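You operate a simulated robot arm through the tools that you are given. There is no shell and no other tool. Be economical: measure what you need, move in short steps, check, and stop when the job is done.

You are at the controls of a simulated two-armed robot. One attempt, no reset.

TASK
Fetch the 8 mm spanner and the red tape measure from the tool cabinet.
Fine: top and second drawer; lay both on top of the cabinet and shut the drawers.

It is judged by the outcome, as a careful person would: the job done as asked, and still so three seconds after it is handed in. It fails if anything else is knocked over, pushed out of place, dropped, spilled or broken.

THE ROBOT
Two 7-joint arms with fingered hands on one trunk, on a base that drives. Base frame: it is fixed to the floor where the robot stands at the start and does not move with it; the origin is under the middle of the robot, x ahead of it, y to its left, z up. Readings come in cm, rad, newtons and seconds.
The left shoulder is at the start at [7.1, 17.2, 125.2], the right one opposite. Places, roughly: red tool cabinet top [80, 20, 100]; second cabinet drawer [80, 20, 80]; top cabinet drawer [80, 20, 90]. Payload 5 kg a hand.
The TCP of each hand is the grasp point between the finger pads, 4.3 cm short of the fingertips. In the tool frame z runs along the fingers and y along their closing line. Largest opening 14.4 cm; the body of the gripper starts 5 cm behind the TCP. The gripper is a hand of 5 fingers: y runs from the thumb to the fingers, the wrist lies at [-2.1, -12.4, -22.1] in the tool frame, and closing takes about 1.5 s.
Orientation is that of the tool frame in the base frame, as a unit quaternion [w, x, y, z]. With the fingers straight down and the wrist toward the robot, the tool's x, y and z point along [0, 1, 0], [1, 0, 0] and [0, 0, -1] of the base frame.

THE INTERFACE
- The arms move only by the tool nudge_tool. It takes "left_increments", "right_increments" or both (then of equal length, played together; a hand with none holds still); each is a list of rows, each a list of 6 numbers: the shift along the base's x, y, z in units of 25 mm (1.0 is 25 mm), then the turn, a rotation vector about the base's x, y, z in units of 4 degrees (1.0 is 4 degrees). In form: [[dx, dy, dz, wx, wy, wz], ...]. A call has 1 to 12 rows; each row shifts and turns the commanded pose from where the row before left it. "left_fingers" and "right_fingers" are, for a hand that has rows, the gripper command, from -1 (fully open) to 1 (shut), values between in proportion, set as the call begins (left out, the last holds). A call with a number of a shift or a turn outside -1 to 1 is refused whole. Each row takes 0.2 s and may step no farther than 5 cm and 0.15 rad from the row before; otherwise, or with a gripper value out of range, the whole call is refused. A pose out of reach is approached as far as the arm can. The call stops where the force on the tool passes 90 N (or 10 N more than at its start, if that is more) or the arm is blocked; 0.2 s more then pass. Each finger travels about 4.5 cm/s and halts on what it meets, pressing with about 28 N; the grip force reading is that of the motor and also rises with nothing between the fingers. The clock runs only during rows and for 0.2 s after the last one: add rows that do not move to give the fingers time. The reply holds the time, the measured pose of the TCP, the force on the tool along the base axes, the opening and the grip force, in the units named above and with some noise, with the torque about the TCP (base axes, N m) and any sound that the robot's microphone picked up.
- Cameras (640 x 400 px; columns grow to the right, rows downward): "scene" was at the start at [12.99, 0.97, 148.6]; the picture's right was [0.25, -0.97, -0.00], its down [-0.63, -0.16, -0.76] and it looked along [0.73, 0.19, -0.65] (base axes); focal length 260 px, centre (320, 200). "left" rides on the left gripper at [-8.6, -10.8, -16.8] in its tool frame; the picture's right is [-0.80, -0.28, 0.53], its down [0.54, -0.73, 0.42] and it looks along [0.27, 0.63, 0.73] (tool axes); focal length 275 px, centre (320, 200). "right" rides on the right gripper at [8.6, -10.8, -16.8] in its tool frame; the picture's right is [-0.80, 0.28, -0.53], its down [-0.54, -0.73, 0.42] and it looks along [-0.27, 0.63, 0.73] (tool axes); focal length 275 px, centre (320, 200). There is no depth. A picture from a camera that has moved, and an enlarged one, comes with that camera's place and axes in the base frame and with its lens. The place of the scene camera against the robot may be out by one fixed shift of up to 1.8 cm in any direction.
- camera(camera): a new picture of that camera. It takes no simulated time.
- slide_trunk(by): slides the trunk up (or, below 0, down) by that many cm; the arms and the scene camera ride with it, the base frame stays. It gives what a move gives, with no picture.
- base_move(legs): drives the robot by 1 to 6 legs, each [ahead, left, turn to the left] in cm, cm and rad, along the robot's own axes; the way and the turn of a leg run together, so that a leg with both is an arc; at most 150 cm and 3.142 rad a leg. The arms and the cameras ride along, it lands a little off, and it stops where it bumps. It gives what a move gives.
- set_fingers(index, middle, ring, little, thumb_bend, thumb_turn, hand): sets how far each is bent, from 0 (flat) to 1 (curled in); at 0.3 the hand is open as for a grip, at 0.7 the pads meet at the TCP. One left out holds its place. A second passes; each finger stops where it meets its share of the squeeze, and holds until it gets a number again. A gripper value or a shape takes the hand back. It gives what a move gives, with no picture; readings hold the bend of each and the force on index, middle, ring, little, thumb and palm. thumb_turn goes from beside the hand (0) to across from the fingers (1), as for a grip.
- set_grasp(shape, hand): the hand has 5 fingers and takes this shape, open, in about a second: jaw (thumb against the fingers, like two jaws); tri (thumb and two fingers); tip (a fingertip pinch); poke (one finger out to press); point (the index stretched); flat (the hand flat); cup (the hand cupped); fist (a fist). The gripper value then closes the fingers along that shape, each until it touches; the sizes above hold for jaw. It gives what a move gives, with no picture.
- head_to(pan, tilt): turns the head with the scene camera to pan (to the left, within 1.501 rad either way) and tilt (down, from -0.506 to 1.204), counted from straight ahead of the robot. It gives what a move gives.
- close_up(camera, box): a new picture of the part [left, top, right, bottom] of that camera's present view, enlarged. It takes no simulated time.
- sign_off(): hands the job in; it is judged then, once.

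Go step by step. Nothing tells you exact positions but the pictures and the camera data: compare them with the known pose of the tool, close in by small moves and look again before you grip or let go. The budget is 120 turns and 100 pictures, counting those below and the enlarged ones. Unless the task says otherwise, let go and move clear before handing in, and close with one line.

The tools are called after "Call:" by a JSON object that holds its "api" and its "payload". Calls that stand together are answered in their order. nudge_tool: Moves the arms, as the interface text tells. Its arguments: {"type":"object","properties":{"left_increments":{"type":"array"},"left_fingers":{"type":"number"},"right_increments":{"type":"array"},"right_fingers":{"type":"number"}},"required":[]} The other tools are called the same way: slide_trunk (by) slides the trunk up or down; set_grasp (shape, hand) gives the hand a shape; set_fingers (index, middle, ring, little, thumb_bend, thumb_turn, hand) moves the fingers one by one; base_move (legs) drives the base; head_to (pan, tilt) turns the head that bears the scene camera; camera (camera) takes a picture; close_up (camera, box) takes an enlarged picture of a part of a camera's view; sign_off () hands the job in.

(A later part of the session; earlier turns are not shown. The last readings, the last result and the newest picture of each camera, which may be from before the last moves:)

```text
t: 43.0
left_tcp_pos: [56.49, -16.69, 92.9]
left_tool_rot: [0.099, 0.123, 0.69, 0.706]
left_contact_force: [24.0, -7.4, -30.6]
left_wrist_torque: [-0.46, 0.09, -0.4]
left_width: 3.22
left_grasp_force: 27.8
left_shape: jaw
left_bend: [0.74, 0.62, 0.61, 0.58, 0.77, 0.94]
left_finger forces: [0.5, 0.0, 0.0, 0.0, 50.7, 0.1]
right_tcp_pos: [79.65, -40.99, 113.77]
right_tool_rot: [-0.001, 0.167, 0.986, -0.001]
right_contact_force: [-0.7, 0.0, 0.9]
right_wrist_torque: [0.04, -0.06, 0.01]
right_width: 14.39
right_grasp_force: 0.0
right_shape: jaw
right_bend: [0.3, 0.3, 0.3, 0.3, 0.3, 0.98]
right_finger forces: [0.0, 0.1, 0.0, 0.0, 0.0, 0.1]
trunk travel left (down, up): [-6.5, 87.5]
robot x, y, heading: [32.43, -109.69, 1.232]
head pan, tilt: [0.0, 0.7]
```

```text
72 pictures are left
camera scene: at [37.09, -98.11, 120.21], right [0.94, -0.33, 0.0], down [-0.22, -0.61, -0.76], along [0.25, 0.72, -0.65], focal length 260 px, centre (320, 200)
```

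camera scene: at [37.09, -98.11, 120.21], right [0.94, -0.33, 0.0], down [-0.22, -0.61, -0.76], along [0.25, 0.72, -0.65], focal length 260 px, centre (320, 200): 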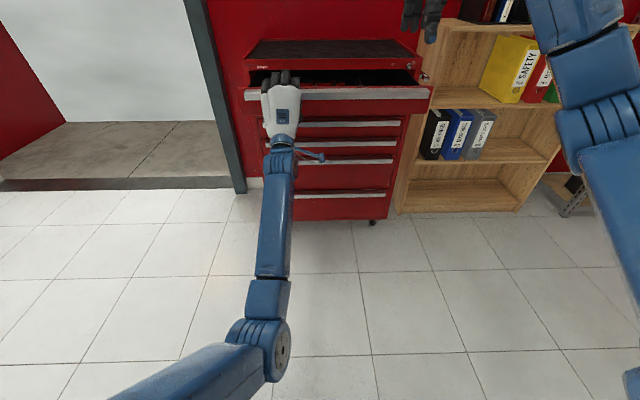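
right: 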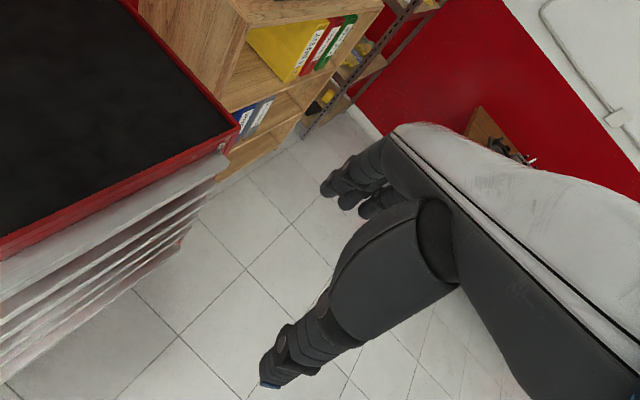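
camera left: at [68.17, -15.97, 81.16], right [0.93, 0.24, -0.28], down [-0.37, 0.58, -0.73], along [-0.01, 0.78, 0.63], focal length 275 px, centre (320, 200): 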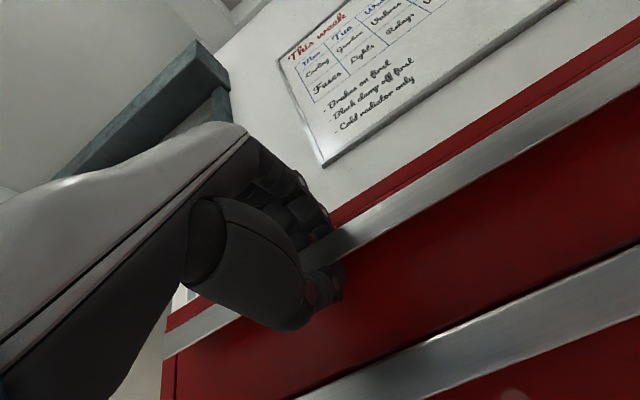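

Call:
{"api": "base_move", "payload": {"legs": [[-10, 0, 0]]}}

Call:
{"api": "camera", "payload": {"camera": "scene"}}

```text
t: 44.2
left_tcp_pos: [53.12, -25.82, 92.54]
left_tool_rot: [0.095, 0.124, 0.691, 0.706]
left_contact_force: [22.9, -9.2, -26.9]
left_wrist_torque: [-0.4, 0.04, -0.35]
left_width: 3.21
left_grasp_force: 27.8
left_shape: jaw
left_bend: [0.74, 0.62, 0.61, 0.58, 0.77, 0.95]
left_finger forces: [2.0, 0.0, 0.0, 0.0, 49.0, 0.1]
right_tcp_pos: [76.24, -50.36, 113.87]
right_tool_rot: [-0.001, 0.168, 0.986, 0.0]
right_contact_force: [0.1, 0.0, 0.8]
right_wrist_torque: [0.09, -0.03, -0.01]
right_width: 14.4
right_grasp_force: 0.1
right_shape: jaw
right_bend: [0.3, 0.3, 0.3, 0.3, 0.3, 0.98]
right_finger forces: [0.0, 0.0, 0.1, 0.1, 0.0, 0.0]
trunk travel left (down, up): [-6.5, 87.5]
robot x, y, heading: [29.4, -119.21, 1.231]
head pan, tilt: [0.0, 0.7]
```

```text
71 pictures are left
camera scene: at [33.78, -107.56, 120.21], right [0.94, -0.33, 0.0], down [-0.22, -0.61, -0.76], along [0.25, 0.72, -0.65], focal length 260 px, centre (320, 200)
```

scene: 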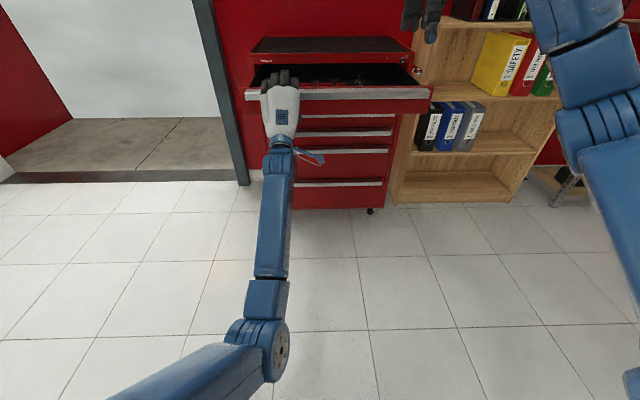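

The top drawer is open about 31 cm. I'll let go, back away and raise the trunk to look in.

Call:
{"api": "nudge_tool", "payload": {"left_increments": [[0, 0, 0, 0, 0, 0], [0, 0, 0, 0, 0, 0], [0, 0, 0, 0, 0, 0], [0, 0, 0, 0, 0, 0], [0, 0, 0, 0, 0, 0]], "left_fingers": -0.2}}

Call:
{"api": "base_move", "payload": {"legs": [[-10, 0, 0]]}}

Call:
{"api": "slide_trunk", "payload": {"by": 35}}

Call:
{"api": "camera", "payload": {"camera": "scene"}}

```text
t: 45.4
left_tcp_pos: [52.75, -25.93, 92.85]
left_tool_rot: [0.096, 0.124, 0.69, 0.707]
left_contact_force: [-0.9, 0.3, -0.4]
left_wrist_torque: [0.01, -0.01, 0.02]
left_width: 8.57
left_grasp_force: 0.1
left_shape: jaw
left_bend: [0.74, 0.41, 0.38, 0.43, 0.66, 1.0]
left_finger forces: [0.1, 0.0, 0.0, 0.1, 0.0, 0.1]
right_tcp_pos: [76.02, -50.52, 114.04]
right_tool_rot: [0.0, 0.168, 0.986, -0.001]
right_contact_force: [-0.4, -0.2, -0.4]
right_wrist_torque: [0.02, 0.03, 0.0]
right_width: 14.43
right_grasp_force: 0.1
right_shape: jaw
right_bend: [0.3, 0.3, 0.3, 0.3, 0.3, 0.98]
right_finger forces: [0.1, 0.1, 0.0, 0.0, 0.0, 0.0]
trunk travel left (down, up): [-6.5, 87.5]
robot x, y, heading: [29.68, -119.46, 1.236]
head pan, tilt: [0.0, 0.7]
```

```text
t: 46.5
left_tcp_pos: [49.5, -35.21, 92.9]
left_tool_rot: [0.095, 0.124, 0.689, 0.708]
left_contact_force: [0.6, 0.8, 0.9]
left_wrist_torque: [-0.07, 0.0, -0.01]
left_width: 8.61
left_grasp_force: 0.1
left_shape: jaw
left_bend: [0.74, 0.41, 0.38, 0.43, 0.66, 1.0]
left_finger forces: [0.0, 0.0, 0.1, 0.0, 0.0, 0.0]
right_tcp_pos: [72.86, -59.9, 114.0]
right_tool_rot: [0.0, 0.168, 0.986, 0.001]
right_contact_force: [-0.5, -0.2, 0.4]
right_wrist_torque: [0.05, -0.04, -0.04]
right_width: 14.38
right_grasp_force: 0.0
right_shape: jaw
right_bend: [0.3, 0.3, 0.3, 0.3, 0.3, 0.98]
right_finger forces: [0.0, 0.0, 0.0, 0.1, 0.0, 0.0]
trunk travel left (down, up): [-6.5, 87.5]
robot x, y, heading: [26.04, -128.3, 1.228]
head pan, tilt: [0.0, 0.7]
```

```text
t: 49.9
left_tcp_pos: [49.58, -35.13, 127.81]
left_tool_rot: [0.095, 0.124, 0.69, 0.707]
left_contact_force: [-0.4, -0.3, -0.4]
left_wrist_torque: [0.03, 0.0, -0.01]
left_width: 8.61
left_grasp_force: 0.1
left_shape: jaw
left_bend: [0.74, 0.41, 0.38, 0.43, 0.66, 1.0]
left_finger forces: [0.0, 0.0, 0.0, 0.0, 0.1, 0.1]
right_tcp_pos: [72.79, -59.77, 149.0]
right_tool_rot: [0.0, 0.168, 0.986, 0.001]
right_contact_force: [0.1, -0.5, -0.7]
right_wrist_torque: [0.02, -0.03, -0.04]
right_width: 14.39
right_grasp_force: 0.1
right_shape: jaw
right_bend: [0.3, 0.3, 0.3, 0.3, 0.3, 0.98]
right_finger forces: [0.1, 0.1, 0.1, 0.1, 0.0, 0.1]
trunk travel left (down, up): [-41.5, 52.5]
robot x, y, heading: [26.02, -128.74, 1.232]
head pan, tilt: [0.0, 0.7]
```

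```text
70 pictures are left
camera scene: at [30.28, -116.91, 155.23], right [0.94, -0.33, 0.0], down [-0.21, -0.61, -0.76], along [0.25, 0.72, -0.64], focal length 260 px, centre (320, 200)
```

scene: 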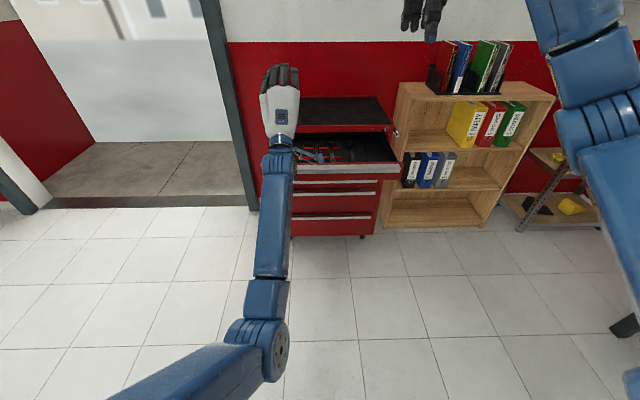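

I'll turn the left hand back to pointing down and off to the side, then drive forward to look into the drawer.

Call:
{"api": "nudge_tool", "payload": {"left_increments": [[-0.3, 0.1, 0.2, -0.942, 0.336, 0], [-0.3, 0.1, 0.2, -0.942, 0.336, 0], [-0.3, 0.1, 0.2, -0.942, 0.336, 0], [-0.3, 0.1, 0.2, -0.942, 0.336, 0], [-0.3, 0.1, 0.2, -0.942, 0.336, 0], [-0.3, 0.1, 0.2, -0.942, 0.336, 0], [-0.3, 0.1, 0.2, -0.942, 0.336, 0], [-0.3, 0.1, 0.2, -0.942, 0.336, 0], [-0.3, 0.1, 0.2, -0.942, 0.336, 0], [-0.3, 0.1, 0.2, -0.942, 0.336, 0], [-0.3, 0.1, 0.2, -0.942, 0.336, 0], [-0.3, 0.1, 0.2, -0.942, 0.336, 0]], "left_fingers": -1}}

Call:
{"api": "nudge_tool", "payload": {"left_increments": [[-0.3, 0.1, 0.2, -0.942, 0.336, 0], [-0.3, 0.1, 0.2, -0.942, 0.336, 0], [-0.3, 0.1, 0.2, -0.942, 0.336, 0], [-0.3, 0.1, 0.2, -0.942, 0.336, 0], [-0.3, 0.1, 0.2, -0.942, 0.336, 0], [-0.3, 0.1, 0.2, -0.942, 0.336, 0], [-0.3, 0.1, 0.2, -0.942, 0.336, 0], [-0.3, 0.1, 0.2, -0.942, 0.336, 0], [-0.3, 0.1, 0.2, -0.942, 0.336, 0], [-0.3, 0.1, 0.2, -0.942, 0.336, 0], [0, 0, 0, 0, 0, 0]]}}

Call:
{"api": "base_move", "payload": {"legs": [[45, 0, 0]]}}

Call:
{"api": "camera", "payload": {"camera": "scene"}}

```text
t: 52.5
left_tcp_pos: [40.51, -32.08, 133.75]
left_tool_rot: [0.042, 0.173, 0.915, 0.362]
left_contact_force: [-0.5, 0.1, 0.0]
left_wrist_torque: [0.02, -0.01, 0.01]
left_width: 14.39
left_grasp_force: 0.2
left_shape: jaw
left_bend: [0.3, 0.3, 0.3, 0.3, 0.3, 0.98]
left_finger forces: [0.1, 0.0, 0.0, 0.1, 0.0, 0.0]
right_tcp_pos: [72.82, -59.84, 149.08]
right_tool_rot: [0.0, 0.169, 0.986, 0.002]
right_contact_force: [0.1, -0.2, 0.5]
right_wrist_torque: [0.02, 0.02, 0.0]
right_width: 14.36
right_grasp_force: 0.0
right_shape: jaw
right_bend: [0.3, 0.3, 0.3, 0.3, 0.3, 0.98]
right_finger forces: [0.0, 0.0, 0.0, 0.1, 0.1, 0.1]
trunk travel left (down, up): [-41.5, 52.5]
robot x, y, heading: [26.15, -128.51, 1.234]
head pan, tilt: [0.0, 0.7]
```

```text
t: 54.9
left_tcp_pos: [32.97, -29.64, 138.75]
left_tool_rot: [-0.011, 0.192, 0.981, 0.027]
left_contact_force: [0.3, -0.3, -0.3]
left_wrist_torque: [0.03, 0.0, 0.04]
left_width: 14.35
left_grasp_force: 0.0
left_shape: jaw
left_bend: [0.3, 0.3, 0.3, 0.3, 0.3, 0.98]
left_finger forces: [0.0, 0.0, 0.0, 0.0, 0.0, 0.0]
right_tcp_pos: [72.88, -59.68, 149.05]
right_tool_rot: [0.0, 0.168, 0.986, 0.001]
right_contact_force: [-0.2, 0.3, -0.2]
right_wrist_torque: [0.02, 0.02, -0.01]
right_width: 14.38
right_grasp_force: 0.0
right_shape: jaw
right_bend: [0.3, 0.3, 0.3, 0.3, 0.3, 0.98]
right_finger forces: [0.0, 0.1, 0.0, 0.0, 0.0, 0.1]
trunk travel left (down, up): [-41.5, 52.5]
robot x, y, heading: [26.0, -128.43, 1.231]
head pan, tilt: [0.0, 0.7]
```

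```text
t: 57.7
left_tcp_pos: [48.39, 13.33, 138.78]
left_tool_rot: [-0.01, 0.192, 0.981, 0.029]
left_contact_force: [0.8, -0.3, 0.0]
left_wrist_torque: [0.04, 0.05, 0.0]
left_width: 14.38
left_grasp_force: 0.1
left_shape: jaw
left_bend: [0.3, 0.3, 0.3, 0.3, 0.3, 0.98]
left_finger forces: [0.0, 0.0, 0.1, 0.0, 0.0, 0.0]
right_tcp_pos: [87.95, -16.87, 149.15]
right_tool_rot: [0.0, 0.168, 0.986, 0.001]
right_contact_force: [-1.0, -0.3, 0.8]
right_wrist_torque: [0.05, -0.04, -0.02]
right_width: 14.39
right_grasp_force: 0.0
right_shape: jaw
right_bend: [0.3, 0.3, 0.3, 0.3, 0.3, 0.98]
right_finger forces: [0.0, 0.0, 0.0, 0.0, 0.0, 0.0]
trunk travel left (down, up): [-41.5, 52.5]
robot x, y, heading: [41.37, -85.62, 1.23]
head pan, tilt: [0.0, 0.7]
```

```text
69 pictures are left
camera scene: at [45.44, -73.97, 155.26], right [0.94, -0.33, 0.0], down [-0.21, -0.61, -0.77], along [0.25, 0.72, -0.64], focal length 260 px, centre (320, 200)
```

scene: 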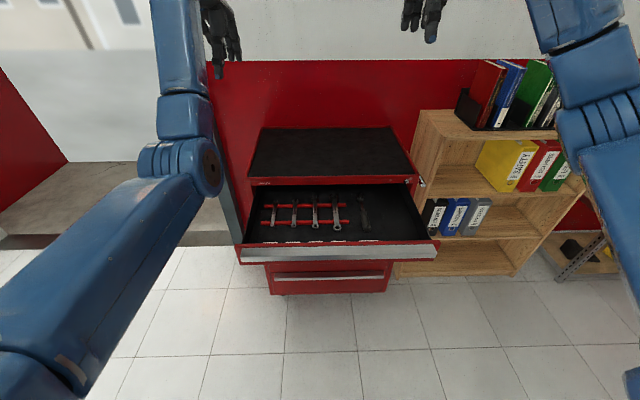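

Call:
{"api": "close_up", "payload": {"camera": "scene", "box": [236, 180, 396, 280]}}

Call:
{"api": "close_up", "payload": {"camera": "scene", "box": [250, 225, 330, 275]}}

Call:
{"api": "close_up", "payload": {"camera": "scene", "box": [320, 225, 400, 275]}}

```text
4.00 times, centred on (316, 230) of scene
camera zoom: at [45.44, -73.97, 155.26], right [0.94, -0.33, 0.0], down [-0.21, -0.61, -0.77], along [0.25, 0.72, -0.64], focal length 1040 px, centre (336, 80)
```

zoom: 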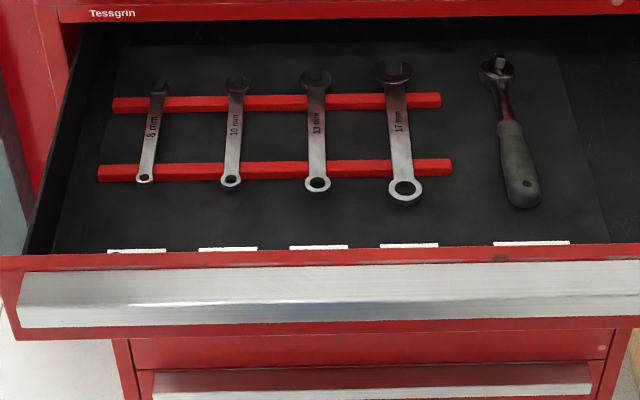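

```text
8.00 times, centred on (290, 250) of scene
camera zoom: at [45.44, -73.97, 155.26], right [0.94, -0.33, 0.0], down [-0.21, -0.61, -0.77], along [0.25, 0.72, -0.64], focal length 2081 px, centre (560, -200)
```

zoom: 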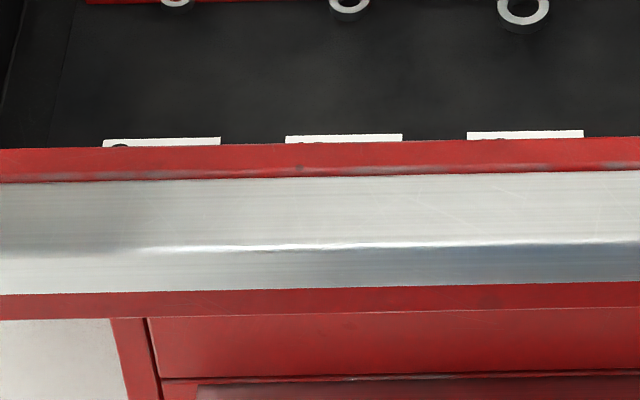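

```text
8.00 times, centred on (360, 250) of scene
camera zoom: at [45.44, -73.97, 155.26], right [0.94, -0.33, 0.0], down [-0.21, -0.61, -0.77], along [0.25, 0.72, -0.64], focal length 2081 px, centre (0, -200)
```

zoom: 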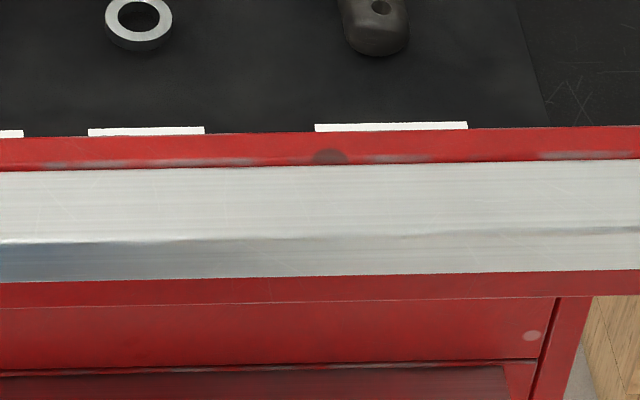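

The 8 mm spanner is the leftmost one, lying across two red rails at about f=11.5–24, l=−50. I'll bring the left hand over it, yawed so the fingers close across the shaft.

Call:
{"api": "set_grasp", "payload": {"hand": "left", "shape": "tri"}}

Call:
{"api": "nudge_tool", "payload": {"left_increments": [[0.08, -0.237, 0, 0, 0, -1], [0.08, -0.237, 0, 0, 0, -1], [0.08, -0.237, 0, 0, 0, -1], [0.08, -0.237, 0, 0, 0, -1], [0.08, -0.237, 0, 0, 0, -1], [0.08, -0.237, 0, 0, 0, -1], [0.08, -0.237, 0, 0, 0, -1], [0.08, -0.237, 0, 0, 0, -1], [0.08, -0.237, 0, 0, 0, -1], [0.08, -0.237, 0, 0, 0, -1], [0.08, -0.237, 0, 0, 0, -1], [0.08, -0.237, 0, 0, 0, -1]]}}

Call:
{"api": "nudge_tool", "payload": {"left_increments": [[0.08, -0.237, 0, 0, 0, -1], [0.08, -0.237, 0, 0, 0, -1], [0.08, -0.237, 0, 0, 0, -1], [0.08, -0.237, 0, 0, 0, -1], [0.08, -0.237, 0, 0, 0, -1], [0.08, -0.237, 0, 0, 0, -1], [0.08, -0.237, 0, 0, 0, -1], [0.08, -0.237, 0, 0, 0, -1], [0.08, -0.237, 0, 0, 0, -1], [0.08, -0.237, 0, 0, 0, -1], [0.08, -0.237, 0, 0, 0, -0.5], [0, 0, 0, 0, 0, 0]]}}

Call:
{"api": "camera", "payload": {"camera": "scene"}}

Call:
{"api": "camera", "payload": {"camera": "left"}}

```text
t: 58.6
left_tcp_pos: [48.28, 13.43, 138.76]
left_tool_rot: [-0.011, 0.192, 0.981, 0.028]
left_contact_force: [0.5, 0.0, 0.0]
left_wrist_torque: [-0.02, -0.02, -0.01]
left_width: 14.39
left_grasp_force: 0.1
left_shape: tri
left_bend: [0.3, 0.3, 0.99, 0.99, 0.3, 0.98]
left_finger forces: [0.0, 0.0, 0.0, 0.1, 0.0, 0.0]
right_tcp_pos: [88.16, -16.68, 149.12]
right_tool_rot: [0.0, 0.169, 0.986, 0.002]
right_contact_force: [-0.7, 0.3, -0.3]
right_wrist_torque: [-0.01, 0.0, 0.0]
right_width: 14.36
right_grasp_force: 0.0
right_shape: jaw
right_bend: [0.3, 0.3, 0.3, 0.3, 0.3, 0.98]
right_finger forces: [0.0, 0.0, 0.0, 0.1, 0.0, 0.0]
trunk travel left (down, up): [-41.5, 52.5]
robot x, y, heading: [41.44, -85.43, 1.232]
head pan, tilt: [0.0, 0.7]
```

```text
t: 61.2
left_tcp_pos: [50.65, 6.25, 138.77]
left_tool_rot: [0.002, 0.574, 0.819, 0.031]
left_contact_force: [-0.1, 0.6, -1.0]
left_wrist_torque: [-0.03, 0.0, 0.02]
left_width: 14.34
left_grasp_force: 0.1
left_shape: tri
left_bend: [0.3, 0.3, 0.99, 0.99, 0.3, 0.98]
left_finger forces: [0.0, 0.1, 0.0, 0.0, 0.0, 0.1]
right_tcp_pos: [88.21, -16.83, 149.13]
right_tool_rot: [0.001, 0.168, 0.986, 0.001]
right_contact_force: [1.1, 0.0, 0.4]
right_wrist_torque: [-0.01, 0.01, -0.02]
right_width: 14.37
right_grasp_force: 0.0
right_shape: jaw
right_bend: [0.3, 0.3, 0.3, 0.3, 0.3, 0.98]
right_finger forces: [0.1, 0.0, 0.0, 0.1, 0.0, 0.0]
trunk travel left (down, up): [-41.5, 52.5]
robot x, y, heading: [41.0, -85.73, 1.228]
head pan, tilt: [0.0, 0.7]
```

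```text
t: 63.8
left_tcp_pos: [52.83, -0.1, 138.76]
left_tool_rot: [0.012, 0.829, 0.558, 0.028]
left_contact_force: [-0.2, -0.6, -0.3]
left_wrist_torque: [0.02, -0.03, 0.03]
left_width: 14.37
left_grasp_force: 0.1
left_shape: tri
left_bend: [0.3, 0.3, 0.99, 0.99, 0.3, 0.98]
left_finger forces: [0.0, 0.0, 0.0, 0.0, 0.0, 0.0]
right_tcp_pos: [88.02, -16.78, 149.03]
right_tool_rot: [0.0, 0.169, 0.986, 0.001]
right_contact_force: [-0.7, 0.4, 1.2]
right_wrist_torque: [0.02, -0.01, 0.03]
right_width: 14.4
right_grasp_force: 0.1
right_shape: jaw
right_bend: [0.3, 0.3, 0.3, 0.3, 0.3, 0.98]
right_finger forces: [0.1, 0.1, 0.0, 0.1, 0.0, 0.1]
trunk travel left (down, up): [-41.5, 52.5]
robot x, y, heading: [41.28, -85.52, 1.23]
head pan, tilt: [0.0, 0.7]
```

```text
65 pictures are left
camera scene: at [45.48, -73.83, 155.23], right [0.94, -0.33, 0.0], down [-0.21, -0.61, -0.76], along [0.25, 0.72, -0.64], focal length 260 px, centre (320, 200)
```

scene: 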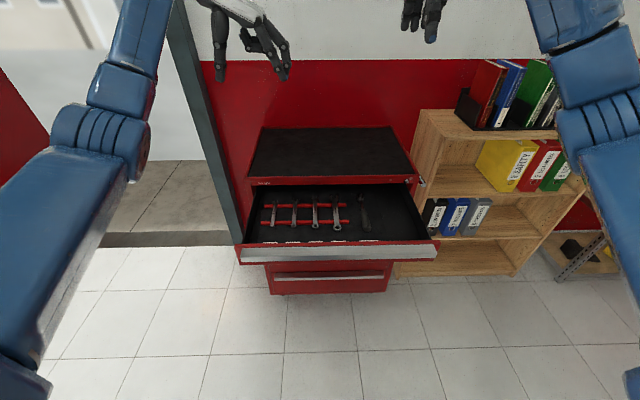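

```text
64 pictures are left
camera left: at [38.59, -4.13, 154.69], right [-0.53, -0.63, -0.57], down [-0.44, 0.78, -0.44], along [0.72, 0.02, -0.69], focal length 275 px, centre (320, 200)
```

left: 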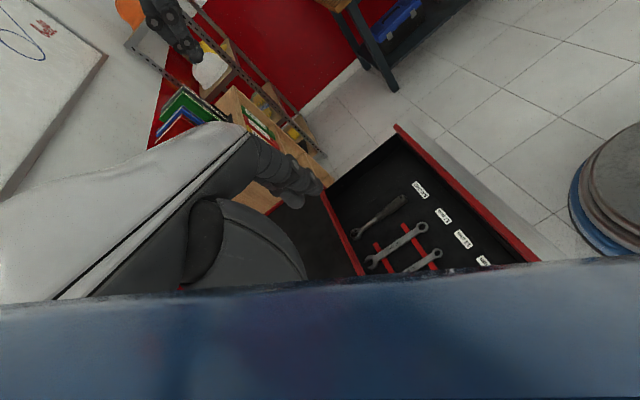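

The hand is over the spanner. I'll correct the small tilt and descend to about z=105 to check alignment.

Call:
{"api": "nudge_tool", "payload": {"left_increments": [[0, 0, -1, -0.16, 0.86, 0], [0, 0, -1, 0, 0, 0], [0, 0, -1, 0, 0, 0], [0, 0, -1, 0, 0, 0], [0, 0, -1, 0, 0, 0], [0, 0, -1, 0, 0, 0], [0, 0, -1, 0, 0, 0], [0, 0, -1, 0, 0, 0], [0, 0, -1, 0, 0, 0], [0, 0, -1, 0, 0, 0], [0, 0, -1, 0, 0, 0], [0, 0, -1, 0, 0, 0]]}}

Call:
{"api": "camera", "payload": {"camera": "left"}}

Call:
{"api": "close_up", "payload": {"camera": "scene", "box": [228, 120, 420, 240]}}

```text
t: 66.4
left_tcp_pos: [52.96, -0.14, 108.63]
left_tool_rot: [0.0, 0.829, 0.56, 0.0]
left_contact_force: [-0.2, 0.1, 0.6]
left_wrist_torque: [0.01, 0.01, 0.04]
left_width: 14.38
left_grasp_force: 0.0
left_shape: tri
left_bend: [0.3, 0.3, 0.99, 0.99, 0.3, 0.98]
left_finger forces: [0.0, 0.1, 0.0, 0.1, 0.0, 0.1]
right_tcp_pos: [88.08, -16.63, 149.06]
right_tool_rot: [0.001, 0.169, 0.986, 0.001]
right_contact_force: [1.1, 0.3, -0.1]
right_wrist_torque: [-0.01, 0.04, 0.01]
right_width: 14.41
right_grasp_force: 0.0
right_shape: jaw
right_bend: [0.3, 0.3, 0.3, 0.3, 0.3, 0.98]
right_finger forces: [0.1, 0.0, 0.0, 0.1, 0.0, 0.0]
trunk travel left (down, up): [-41.5, 52.5]
robot x, y, heading: [41.04, -85.41, 1.228]
head pan, tilt: [0.0, 0.7]
```

```text
63 pictures are left
camera left: at [39.53, -3.98, 125.39], right [-0.56, -0.63, -0.53], down [-0.47, 0.77, -0.42], along [0.68, 0.01, -0.73], focal length 275 px, centre (320, 200)
```

left: 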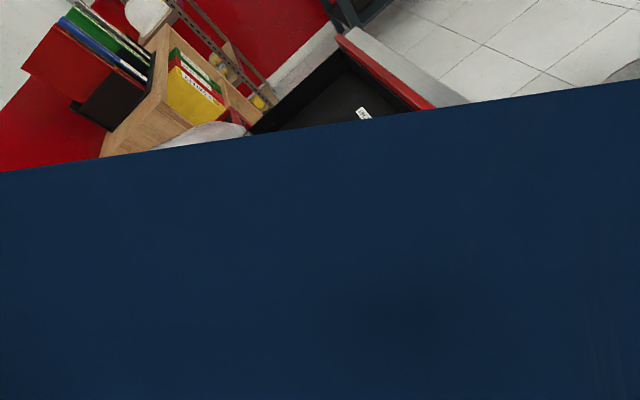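

```text
3.33 times, centred on (324, 180) of scene
camera zoom: at [45.48, -73.78, 155.23], right [0.94, -0.33, 0.0], down [-0.21, -0.61, -0.76], along [0.25, 0.72, -0.64], focal length 867 px, centre (307, 267)
```

zoom: 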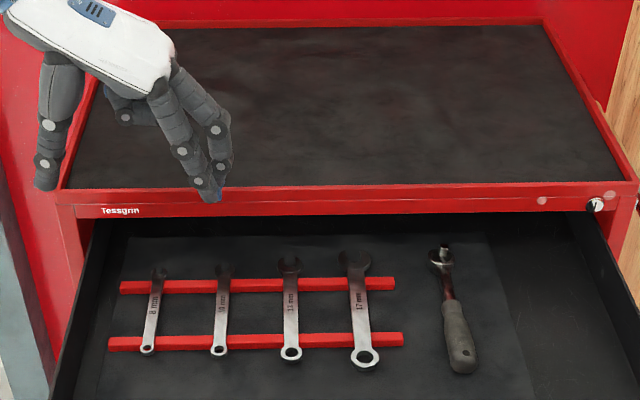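

Comparing the fingertips with the tool reading gives a scene-camera bias of about 0.8 cm. I'll correct for it, partly close the fingers and go lower.

Call:
{"api": "nudge_tool", "payload": {"left_increments": [[0.075, -0.325, -0.5, 0, 0, 0.3], [0.075, -0.325, -0.5, 0, 0, 0.3], [0, 0, -0.7, 0, 0, 0], [0, 0, -0.7, 0, 0, 0], [0, 0, -0.7, 0, 0, 0], [0, 0, -0.7, 0, 0, 0], [0, 0, 0, 0, 0, 0], [0, 0, 0, 0, 0, 0]], "left_fingers": 0.2}}

Call:
{"api": "close_up", "payload": {"camera": "scene", "box": [236, 160, 348, 230]}}

Call:
{"api": "camera", "payload": {"camera": "right"}}

```text
t: 68.2
left_tcp_pos: [53.05, -1.96, 99.33]
left_tool_rot: [-0.001, 0.817, 0.576, -0.001]
left_contact_force: [0.9, 1.0, -0.3]
left_wrist_torque: [-0.01, 0.0, -0.01]
left_width: 5.82
left_grasp_force: 0.0
left_shape: tri
left_bend: [0.74, 0.49, 0.99, 0.99, 0.73, 1.0]
left_finger forces: [0.1, 0.0, 0.1, 0.0, 0.1, 0.0]
right_tcp_pos: [88.06, -16.81, 148.99]
right_tool_rot: [0.0, 0.168, 0.986, 0.001]
right_contact_force: [-0.2, 0.0, 0.7]
right_wrist_torque: [0.01, -0.01, -0.02]
right_width: 14.38
right_grasp_force: 0.0
right_shape: jaw
right_bend: [0.3, 0.3, 0.3, 0.3, 0.3, 0.98]
right_finger forces: [0.0, 0.0, 0.0, 0.0, 0.0, 0.1]
trunk travel left (down, up): [-41.5, 52.5]
robot x, y, heading: [41.46, -85.75, 1.231]
head pan, tilt: [0.0, 0.7]
```

```text
5.71 times, centred on (292, 195) of scene
camera zoom: at [45.49, -73.85, 155.23], right [0.94, -0.33, 0.0], down [-0.21, -0.61, -0.76], along [0.25, 0.72, -0.64], focal length 1486 px, centre (480, 229)
```

zoom: 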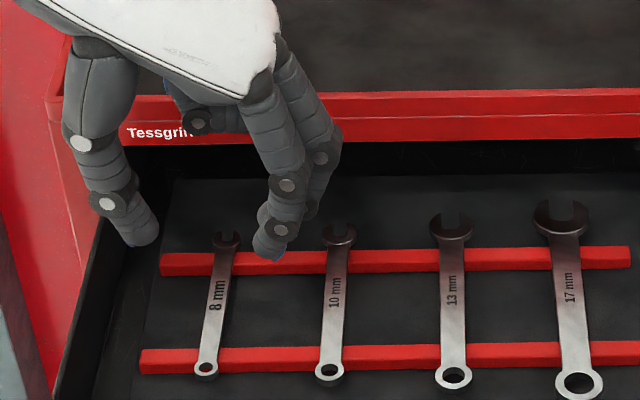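

```text
60 pictures are left
camera right: at [76.4, -24.22, 165.81], right [0.85, 0.0, 0.53], down [0.27, -0.86, -0.42], along [0.46, 0.5, -0.73], focal length 275 px, centre (320, 200)
```

right: 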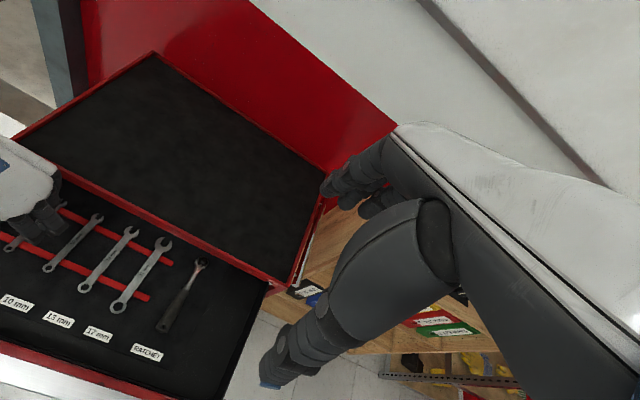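

Call:
{"api": "nudge_tool", "payload": {"left_increments": [[-0.06, 0.02, -0.6, 0, 0, 0], [-0.06, 0.02, -0.6, 0, 0, 0], [0, 0, -0.3, 0, 0, 0], [0, 0, 0, 0, 0, 0]]}}

Call:
{"api": "close_up", "payload": {"camera": "scene", "box": [236, 160, 348, 230]}}

Call:
{"api": "close_up", "payload": {"camera": "right", "box": [0, 160, 160, 260]}}

```text
t: 69.2
left_tcp_pos: [52.87, -1.79, 95.58]
left_tool_rot: [0.0, 0.817, 0.576, -0.001]
left_contact_force: [0.0, -0.3, 0.6]
left_wrist_torque: [0.01, -0.01, 0.0]
left_width: 5.82
left_grasp_force: 0.1
left_shape: tri
left_bend: [0.74, 0.49, 0.99, 0.99, 0.73, 1.0]
left_finger forces: [0.0, 0.0, 0.1, 0.1, 0.0, 0.0]
right_tcp_pos: [88.03, -16.9, 149.19]
right_tool_rot: [0.0, 0.167, 0.986, 0.001]
right_contact_force: [-0.2, -0.8, -0.4]
right_wrist_torque: [0.02, 0.02, 0.0]
right_width: 14.36
right_grasp_force: 0.1
right_shape: jaw
right_bend: [0.3, 0.3, 0.3, 0.3, 0.3, 0.98]
right_finger forces: [0.0, 0.1, 0.0, 0.1, 0.1, 0.1]
trunk travel left (down, up): [-41.5, 52.5]
robot x, y, heading: [41.35, -85.72, 1.23]
head pan, tilt: [0.0, 0.7]
```

```text
5.71 times, centred on (292, 195) of scene
camera zoom: at [45.48, -73.85, 155.23], right [0.94, -0.33, 0.0], down [-0.21, -0.61, -0.76], along [0.25, 0.72, -0.64], focal length 1486 px, centre (480, 229)
```

zoom: 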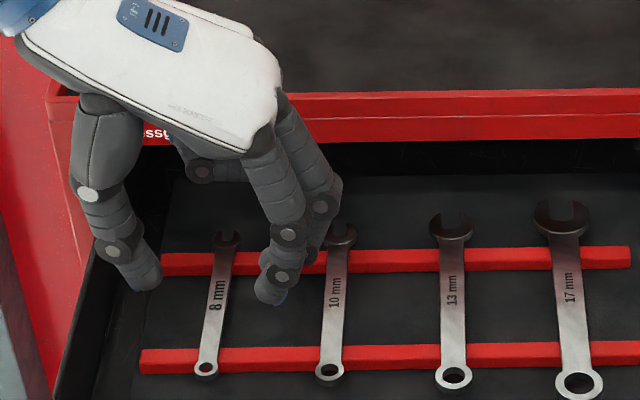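

```text
4.00 times, centred on (80, 210) of right
camera zoom: at [76.38, -24.22, 165.81], right [0.85, 0.0, 0.53], down [0.27, -0.86, -0.42], along [0.46, 0.5, -0.73], focal length 1101 px, centre (1280, 160)
```

zoom: 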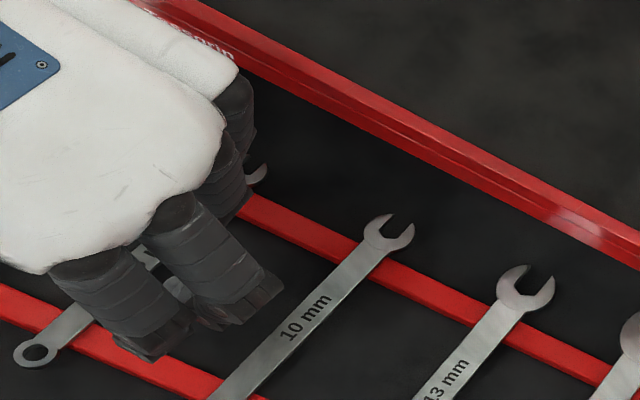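

I'll shift about 2.3 cm forward so the tips land between the rails and 0.5 cm left, then go down a bit more.

Call:
{"api": "nudge_tool", "payload": {"left_increments": [[0.06, 0.465, 0, 0, 0, 0], [0.06, 0.465, 0, 0, 0, 0], [0, 0, -0.4, 0, 0, 0], [0, 0, -0.4, 0, 0, 0], [0, 0, 0, 0, 0, 0]]}}

Call:
{"api": "close_up", "payload": {"camera": "scene", "box": [236, 160, 348, 230]}}

Call:
{"api": "close_up", "payload": {"camera": "right", "box": [0, 160, 160, 260]}}

```text
t: 70.4
left_tcp_pos: [53.07, 0.59, 93.45]
left_tool_rot: [0.001, 0.817, 0.576, -0.001]
left_contact_force: [-0.3, 0.1, 0.5]
left_wrist_torque: [-0.03, -0.03, -0.02]
left_width: 5.81
left_grasp_force: 0.1
left_shape: tri
left_bend: [0.74, 0.49, 0.99, 0.99, 0.73, 1.0]
left_finger forces: [0.0, 0.0, 0.0, 0.1, 0.0, 0.1]
right_tcp_pos: [87.96, -16.83, 149.11]
right_tool_rot: [0.0, 0.169, 0.986, 0.001]
right_contact_force: [-0.3, 0.2, 0.1]
right_wrist_torque: [0.01, 0.0, -0.03]
right_width: 14.37
right_grasp_force: 0.1
right_shape: jaw
right_bend: [0.3, 0.3, 0.3, 0.3, 0.3, 0.98]
right_finger forces: [0.0, 0.1, 0.0, 0.0, 0.0, 0.0]
trunk travel left (down, up): [-41.5, 52.5]
robot x, y, heading: [41.55, -85.27, 1.23]
head pan, tilt: [0.0, 0.7]
```

```text
5.71 times, centred on (292, 195) of scene
camera zoom: at [45.49, -73.85, 155.23], right [0.94, -0.33, 0.0], down [-0.21, -0.61, -0.76], along [0.25, 0.72, -0.64], focal length 1486 px, centre (480, 229)
```

zoom: 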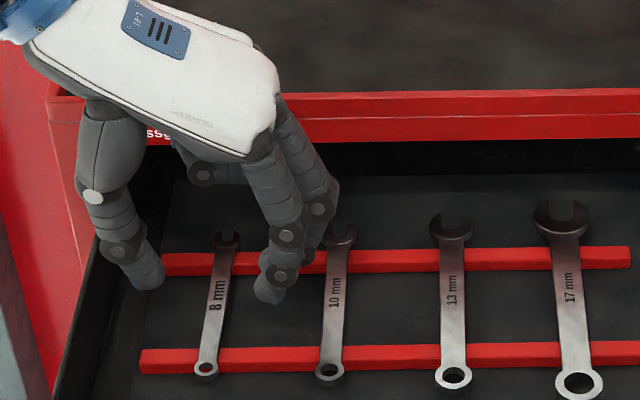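

```text
4.00 times, centred on (80, 210) of right
camera zoom: at [76.39, -24.23, 165.81], right [0.85, 0.0, 0.53], down [0.27, -0.86, -0.42], along [0.46, 0.5, -0.73], focal length 1101 px, centre (1280, 160)
```

zoom: 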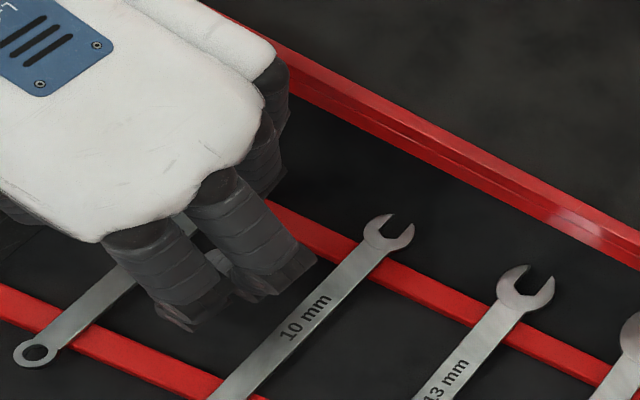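

Call:
{"api": "nudge_tool", "payload": {"left_increments": [[0, 0, -0.3, 0, 0, 0], [0, 0, -0.3, 0, 0, 0], [0, 0, -0.3, 0, 0, 0], [0, 0, 0, 0, 0, 0], [0, 0, 0, 0, 0, 0]], "left_fingers": 0.4}}

Call:
{"api": "close_up", "payload": {"camera": "scene", "box": [244, 175, 308, 215]}}

Call:
{"api": "close_up", "payload": {"camera": "right", "box": [0, 160, 160, 260]}}

```text
t: 71.6
left_tcp_pos: [53.27, 0.58, 91.25]
left_tool_rot: [0.002, 0.817, 0.577, 0.0]
left_contact_force: [-0.3, -0.6, 0.4]
left_wrist_torque: [-0.01, 0.01, 0.0]
left_width: 4.31
left_grasp_force: 0.1
left_shape: tri
left_bend: [0.74, 0.54, 0.99, 0.99, 0.74, 1.0]
left_finger forces: [0.1, 0.1, 0.0, 0.0, 0.0, 0.1]
right_tcp_pos: [88.1, -16.76, 149.09]
right_tool_rot: [0.0, 0.168, 0.986, 0.001]
right_contact_force: [-0.2, 0.2, -0.5]
right_wrist_torque: [0.01, 0.01, -0.01]
right_width: 14.41
right_grasp_force: 0.0
right_shape: jaw
right_bend: [0.3, 0.3, 0.3, 0.3, 0.3, 0.98]
right_finger forces: [0.1, 0.1, 0.0, 0.0, 0.0, 0.0]
trunk travel left (down, up): [-41.5, 52.5]
robot x, y, heading: [41.16, -85.42, 1.232]
head pan, tilt: [0.0, 0.7]
```

```text
10.00 times, centred on (276, 195) of scene
camera zoom: at [45.48, -73.85, 155.23], right [0.94, -0.33, 0.0], down [-0.21, -0.61, -0.76], along [0.25, 0.72, -0.64], focal length 2601 px, centre (760, 250)
```

zoom: 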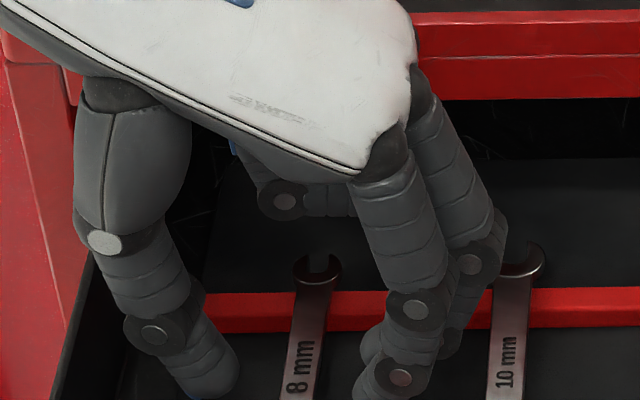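

```text
4.00 times, centred on (80, 210) of right
camera zoom: at [76.38, -24.22, 165.81], right [0.85, 0.0, 0.53], down [0.27, -0.86, -0.42], along [0.46, 0.5, -0.73], focal length 1101 px, centre (1280, 160)
```

zoom: 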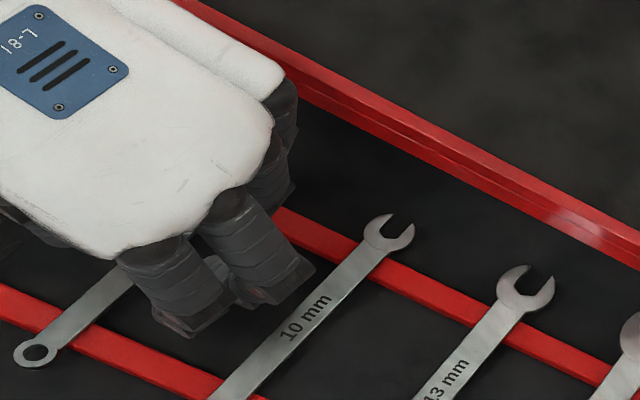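

Call:
{"api": "nudge_tool", "payload": {"left_increments": [[0, 0, -0.2, 0, 0, 0], [0, 0, -0.2, 0, 0, 0], [0, 0, 0, 0, 0, 0]]}}

Call:
{"api": "close_up", "payload": {"camera": "scene", "box": [244, 187, 308, 227]}}

```text
t: 72.4
left_tcp_pos: [53.17, 0.61, 90.21]
left_tool_rot: [0.001, 0.817, 0.576, -0.001]
left_contact_force: [1.1, 0.0, -0.1]
left_wrist_torque: [-0.02, 0.02, -0.07]
left_width: 4.37
left_grasp_force: 0.0
left_shape: tri
left_bend: [0.74, 0.54, 0.99, 0.99, 0.74, 1.0]
left_finger forces: [0.0, 0.0, 0.0, 0.1, 0.0, 0.0]
right_tcp_pos: [88.08, -16.76, 149.07]
right_tool_rot: [-0.001, 0.168, 0.986, 0.0]
right_contact_force: [0.2, -0.6, -0.1]
right_wrist_torque: [-0.02, 0.03, 0.0]
right_width: 14.4
right_grasp_force: 0.0
right_shape: jaw
right_bend: [0.3, 0.3, 0.3, 0.3, 0.3, 0.98]
right_finger forces: [0.0, 0.0, 0.1, 0.0, 0.1, 0.1]
trunk travel left (down, up): [-41.5, 52.5]
robot x, y, heading: [41.26, -85.29, 1.228]
head pan, tilt: [0.0, 0.7]
```

```text
10.00 times, centred on (276, 207) of scene
camera zoom: at [45.48, -73.85, 155.23], right [0.94, -0.33, 0.0], down [-0.21, -0.61, -0.76], along [0.25, 0.72, -0.64], focal length 2601 px, centre (760, 130)
```

zoom: 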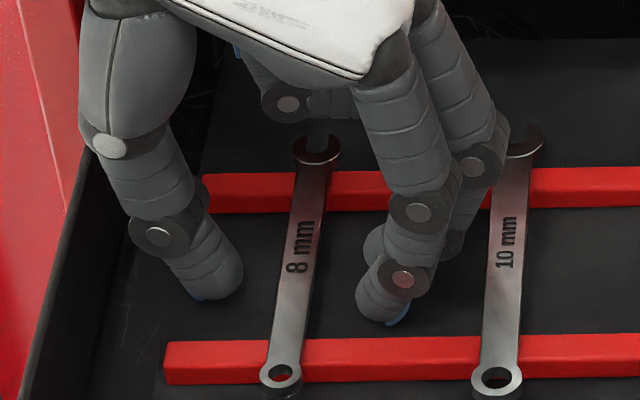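

Call:
{"api": "nudge_tool", "payload": {"left_increments": [[-0.065, 0.025, -0.2, 0, 0, 0], [-0.065, 0.025, -0.16, 0, 0, 0], [0, 0, 0, 0, 0, 0]]}}

Call:
{"api": "close_up", "payload": {"camera": "scene", "box": [244, 187, 308, 227]}}

```text
t: 73.2
left_tcp_pos: [52.97, 0.65, 90.04]
left_tool_rot: [-0.001, 0.817, 0.576, 0.002]
left_contact_force: [-2.6, 2.3, 41.0]
left_wrist_torque: [-0.39, 0.09, 0.16]
left_width: 4.53
left_grasp_force: 15.8
left_shape: tri
left_bend: [0.75, 0.58, 1.0, 1.0, 0.76, 1.0]
left_finger forces: [22.1, 0.0, 0.0, 0.0, 18.7, 0.0]
right_tcp_pos: [88.16, -17.21, 149.36]
right_tool_rot: [-0.001, 0.168, 0.986, 0.003]
right_contact_force: [0.6, 0.6, -0.2]
right_wrist_torque: [0.0, 0.03, -0.02]
right_width: 14.36
right_grasp_force: 0.0
right_shape: jaw
right_bend: [0.3, 0.3, 0.3, 0.3, 0.3, 0.98]
right_finger forces: [0.0, 0.0, 0.0, 0.0, 0.0, 0.0]
trunk travel left (down, up): [-41.5, 52.5]
robot x, y, heading: [41.2, -85.22, 1.231]
head pan, tilt: [0.0, 0.7]
```

```text
10.00 times, centred on (276, 207) of scene
camera zoom: at [45.42, -74.33, 155.33], right [0.94, -0.33, 0.0], down [-0.21, -0.6, -0.77], along [0.25, 0.72, -0.64], focal length 2601 px, centre (760, 130)
```

zoom: 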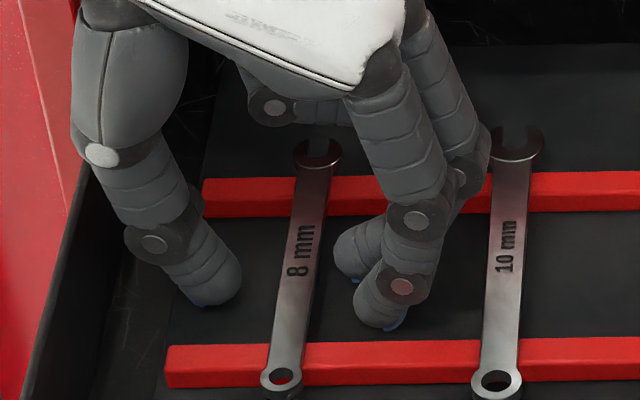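

The tips touch the floor of the drawer on either side of the shaft. I'll lift slightly and close.

Call:
{"api": "nudge_tool", "payload": {"left_increments": [[0, 0, 0.32, 0, 0, 0], [0, 0, 0, 0, 0, 0]]}}

Call:
{"api": "nudge_tool", "payload": {"left_increments": [[0, 0, 0, 0, 0, 0], [0, 0, 0, 0, 0, 0], [0, 0, 0, 0, 0, 0], [0, 0, 0, 0, 0, 0], [0, 0, 0, 0, 0, 0], [0, 0, 0, 0, 0, 0], [0, 0, 0, 0, 0, 0]], "left_fingers": 1}}

Call:
{"api": "close_up", "payload": {"camera": "scene", "box": [244, 187, 308, 227]}}

```text
t: 73.8
left_tcp_pos: [52.85, 0.5, 90.1]
left_tool_rot: [0.001, 0.818, 0.576, -0.002]
left_contact_force: [6.6, -2.2, 11.5]
left_wrist_torque: [-0.29, -0.49, 0.06]
left_width: 2.46
left_grasp_force: 27.9
left_shape: tri
left_bend: [0.73, 0.63, 1.0, 1.0, 0.8, 1.0]
left_finger forces: [18.2, 9.6, 0.0, 0.1, 16.7, 0.0]
right_tcp_pos: [87.93, -16.84, 149.2]
right_tool_rot: [0.0, 0.168, 0.986, 0.002]
right_contact_force: [-0.6, 0.2, 0.3]
right_wrist_torque: [0.02, -0.07, -0.01]
right_width: 14.38
right_grasp_force: 0.1
right_shape: jaw
right_bend: [0.3, 0.3, 0.3, 0.3, 0.3, 0.98]
right_finger forces: [0.1, 0.0, 0.1, 0.1, 0.0, 0.0]
trunk travel left (down, up): [-41.5, 52.5]
robot x, y, heading: [41.43, -85.91, 1.232]
head pan, tilt: [0.0, 0.7]
```

```text
t: 75.4
left_tcp_pos: [53.04, 0.78, 90.17]
left_tool_rot: [0.0, 0.817, 0.576, 0.0]
left_contact_force: [-0.7, 0.4, -0.1]
left_wrist_torque: [-0.01, 0.02, -0.01]
left_width: 2.39
left_grasp_force: 27.6
left_shape: tri
left_bend: [0.73, 0.64, 1.0, 1.0, 0.79, 1.0]
left_finger forces: [9.3, 9.0, 0.1, 0.1, 18.6, 0.0]
right_tcp_pos: [88.1, -16.75, 149.09]
right_tool_rot: [0.001, 0.168, 0.986, 0.001]
right_contact_force: [0.1, 0.7, -0.8]
right_wrist_torque: [0.02, 0.02, 0.01]
right_width: 14.38
right_grasp_force: 0.0
right_shape: jaw
right_bend: [0.3, 0.3, 0.3, 0.3, 0.3, 0.98]
right_finger forces: [0.0, 0.0, 0.0, 0.0, 0.1, 0.0]
trunk travel left (down, up): [-41.5, 52.5]
robot x, y, heading: [41.21, -85.84, 1.234]
head pan, tilt: [0.0, 0.7]
```

```text
10.00 times, centred on (276, 207) of scene
camera zoom: at [45.48, -73.84, 155.23], right [0.94, -0.33, 0.0], down [-0.21, -0.61, -0.76], along [0.25, 0.72, -0.64], focal length 2601 px, centre (760, 130)
```

zoom: 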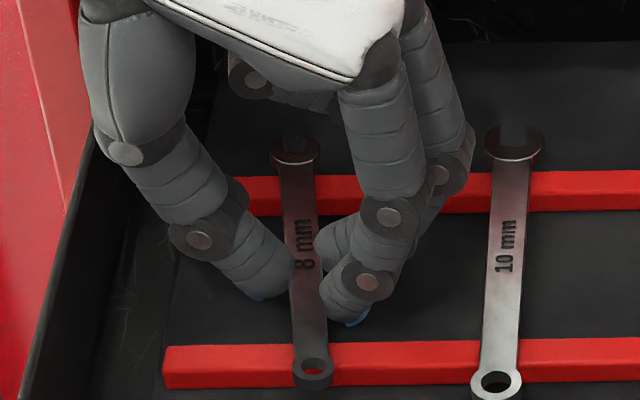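

Gripped between thumb and two fingers. I'll lift and check.

Call:
{"api": "nudge_tool", "payload": {"left_increments": [[0, 0, 0.2, 0, 0, 0], [0, 0, 0.3, 0, 0, 0], [0, 0, 0.5, 0, 0, 0], [0, 0, 0.8, 0, 0, 0], [0, 0, 1, 0, 0, 0], [0, 0, 1, 0, 0, 0], [0, 0, 1, 0, 0, 0], [0, 0, 1, 0, 0, 0], [0, 0, 1, 0, 0, 0], [0, 0, 0, 0, 0, 0]]}}

Call:
{"api": "close_up", "payload": {"camera": "scene", "box": [220, 100, 380, 200]}}

```text
t: 77.6
left_tcp_pos: [52.84, 0.74, 107.06]
left_tool_rot: [0.001, 0.817, 0.577, -0.001]
left_contact_force: [0.4, 0.0, 0.1]
left_wrist_torque: [-0.03, 0.02, 0.01]
left_width: 2.39
left_grasp_force: 28.1
left_shape: tri
left_bend: [0.73, 0.64, 1.0, 1.0, 0.79, 1.0]
left_finger forces: [9.3, 9.2, 0.1, 0.0, 18.5, 0.0]
right_tcp_pos: [88.14, -16.7, 149.02]
right_tool_rot: [0.0, 0.169, 0.986, 0.001]
right_contact_force: [0.8, -0.2, -1.3]
right_wrist_torque: [-0.06, 0.0, 0.01]
right_width: 14.4
right_grasp_force: 0.0
right_shape: jaw
right_bend: [0.3, 0.3, 0.3, 0.3, 0.3, 0.98]
right_finger forces: [0.1, 0.0, 0.0, 0.0, 0.0, 0.0]
trunk travel left (down, up): [-41.5, 52.5]
robot x, y, heading: [41.2, -85.33, 1.228]
head pan, tilt: [0.0, 0.7]
```

```text
4.00 times, centred on (300, 150) of scene
camera zoom: at [45.48, -73.8, 155.23], right [0.94, -0.33, 0.0], down [-0.21, -0.61, -0.76], along [0.25, 0.72, -0.64], focal length 1040 px, centre (400, 400)
```

zoom: 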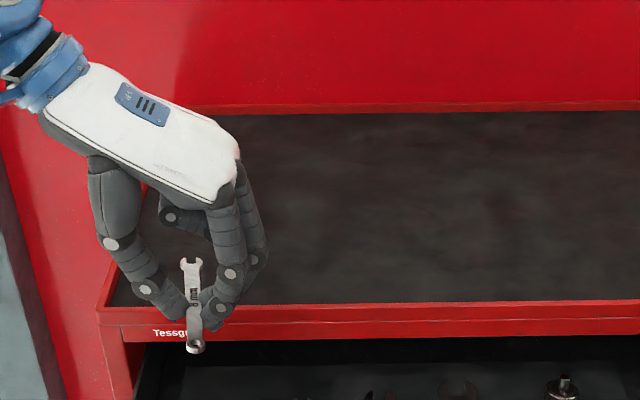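

The spanner is secure. I'll raise it a little more and drive forward 20 cm to bring it over the cabinet top.

Call:
{"api": "nudge_tool", "payload": {"left_increments": [[0, 0, 0.8, 0, 0, 0], [0, 0, 0.8, 0, 0, 0], [0, 0, 0, 0, 0, 0]]}}

Call:
{"api": "base_move", "payload": {"legs": [[20, 0, 0]]}}

Call:
{"api": "camera", "payload": {"camera": "scene"}}

```text
t: 78.4
left_tcp_pos: [52.92, 0.67, 111.29]
left_tool_rot: [0.0, 0.817, 0.576, -0.001]
left_contact_force: [-0.7, -0.2, 0.4]
left_wrist_torque: [-0.02, 0.0, 0.0]
left_width: 2.38
left_grasp_force: 28.0
left_shape: tri
left_bend: [0.73, 0.64, 1.0, 1.0, 0.79, 1.0]
left_finger forces: [9.4, 9.1, 0.1, 0.0, 18.5, 0.1]
right_tcp_pos: [88.04, -16.66, 149.05]
right_tool_rot: [0.0, 0.168, 0.986, 0.001]
right_contact_force: [-0.1, -0.2, -0.2]
right_wrist_torque: [0.03, 0.04, -0.03]
right_width: 14.37
right_grasp_force: 0.0
right_shape: jaw
right_bend: [0.3, 0.3, 0.3, 0.3, 0.3, 0.98]
right_finger forces: [0.1, 0.1, 0.0, 0.1, 0.0, 0.0]
trunk travel left (down, up): [-41.5, 52.5]
robot x, y, heading: [41.08, -85.09, 1.228]
head pan, tilt: [0.0, 0.7]
```

```text
t: 80.0
left_tcp_pos: [59.48, 19.84, 111.37]
left_tool_rot: [0.0, 0.817, 0.576, 0.0]
left_contact_force: [-0.2, -0.8, -0.6]
left_wrist_torque: [0.0, -0.01, 0.0]
left_width: 2.4
left_grasp_force: 28.0
left_shape: tri
left_bend: [0.73, 0.64, 1.0, 1.0, 0.79, 1.0]
left_finger forces: [9.3, 9.1, 0.0, 0.0, 18.6, 0.0]
right_tcp_pos: [94.69, 2.36, 149.19]
right_tool_rot: [0.001, 0.168, 0.986, 0.002]
right_contact_force: [0.3, -0.4, -0.4]
right_wrist_torque: [0.03, -0.04, -0.02]
right_width: 14.4
right_grasp_force: 0.0
right_shape: jaw
right_bend: [0.3, 0.3, 0.3, 0.3, 0.3, 0.98]
right_finger forces: [0.0, 0.0, 0.1, 0.0, 0.1, 0.1]
trunk travel left (down, up): [-41.5, 52.5]
robot x, y, heading: [47.99, -66.02, 1.235]
head pan, tilt: [0.0, 0.7]
```

```text
49 pictures are left
camera scene: at [52.18, -54.83, 155.27], right [0.94, -0.33, 0.0], down [-0.21, -0.61, -0.77], along [0.25, 0.72, -0.64], focal length 260 px, centre (320, 200)
```

scene: 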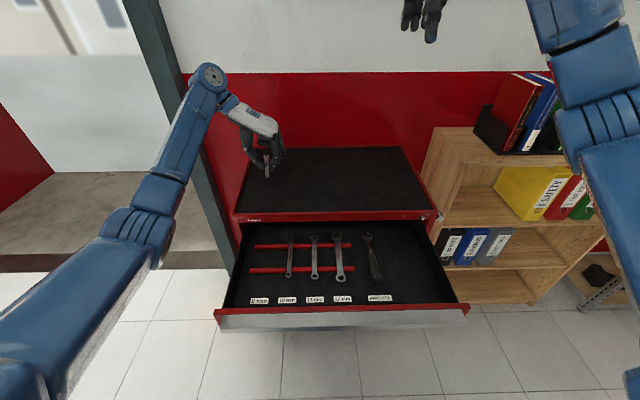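

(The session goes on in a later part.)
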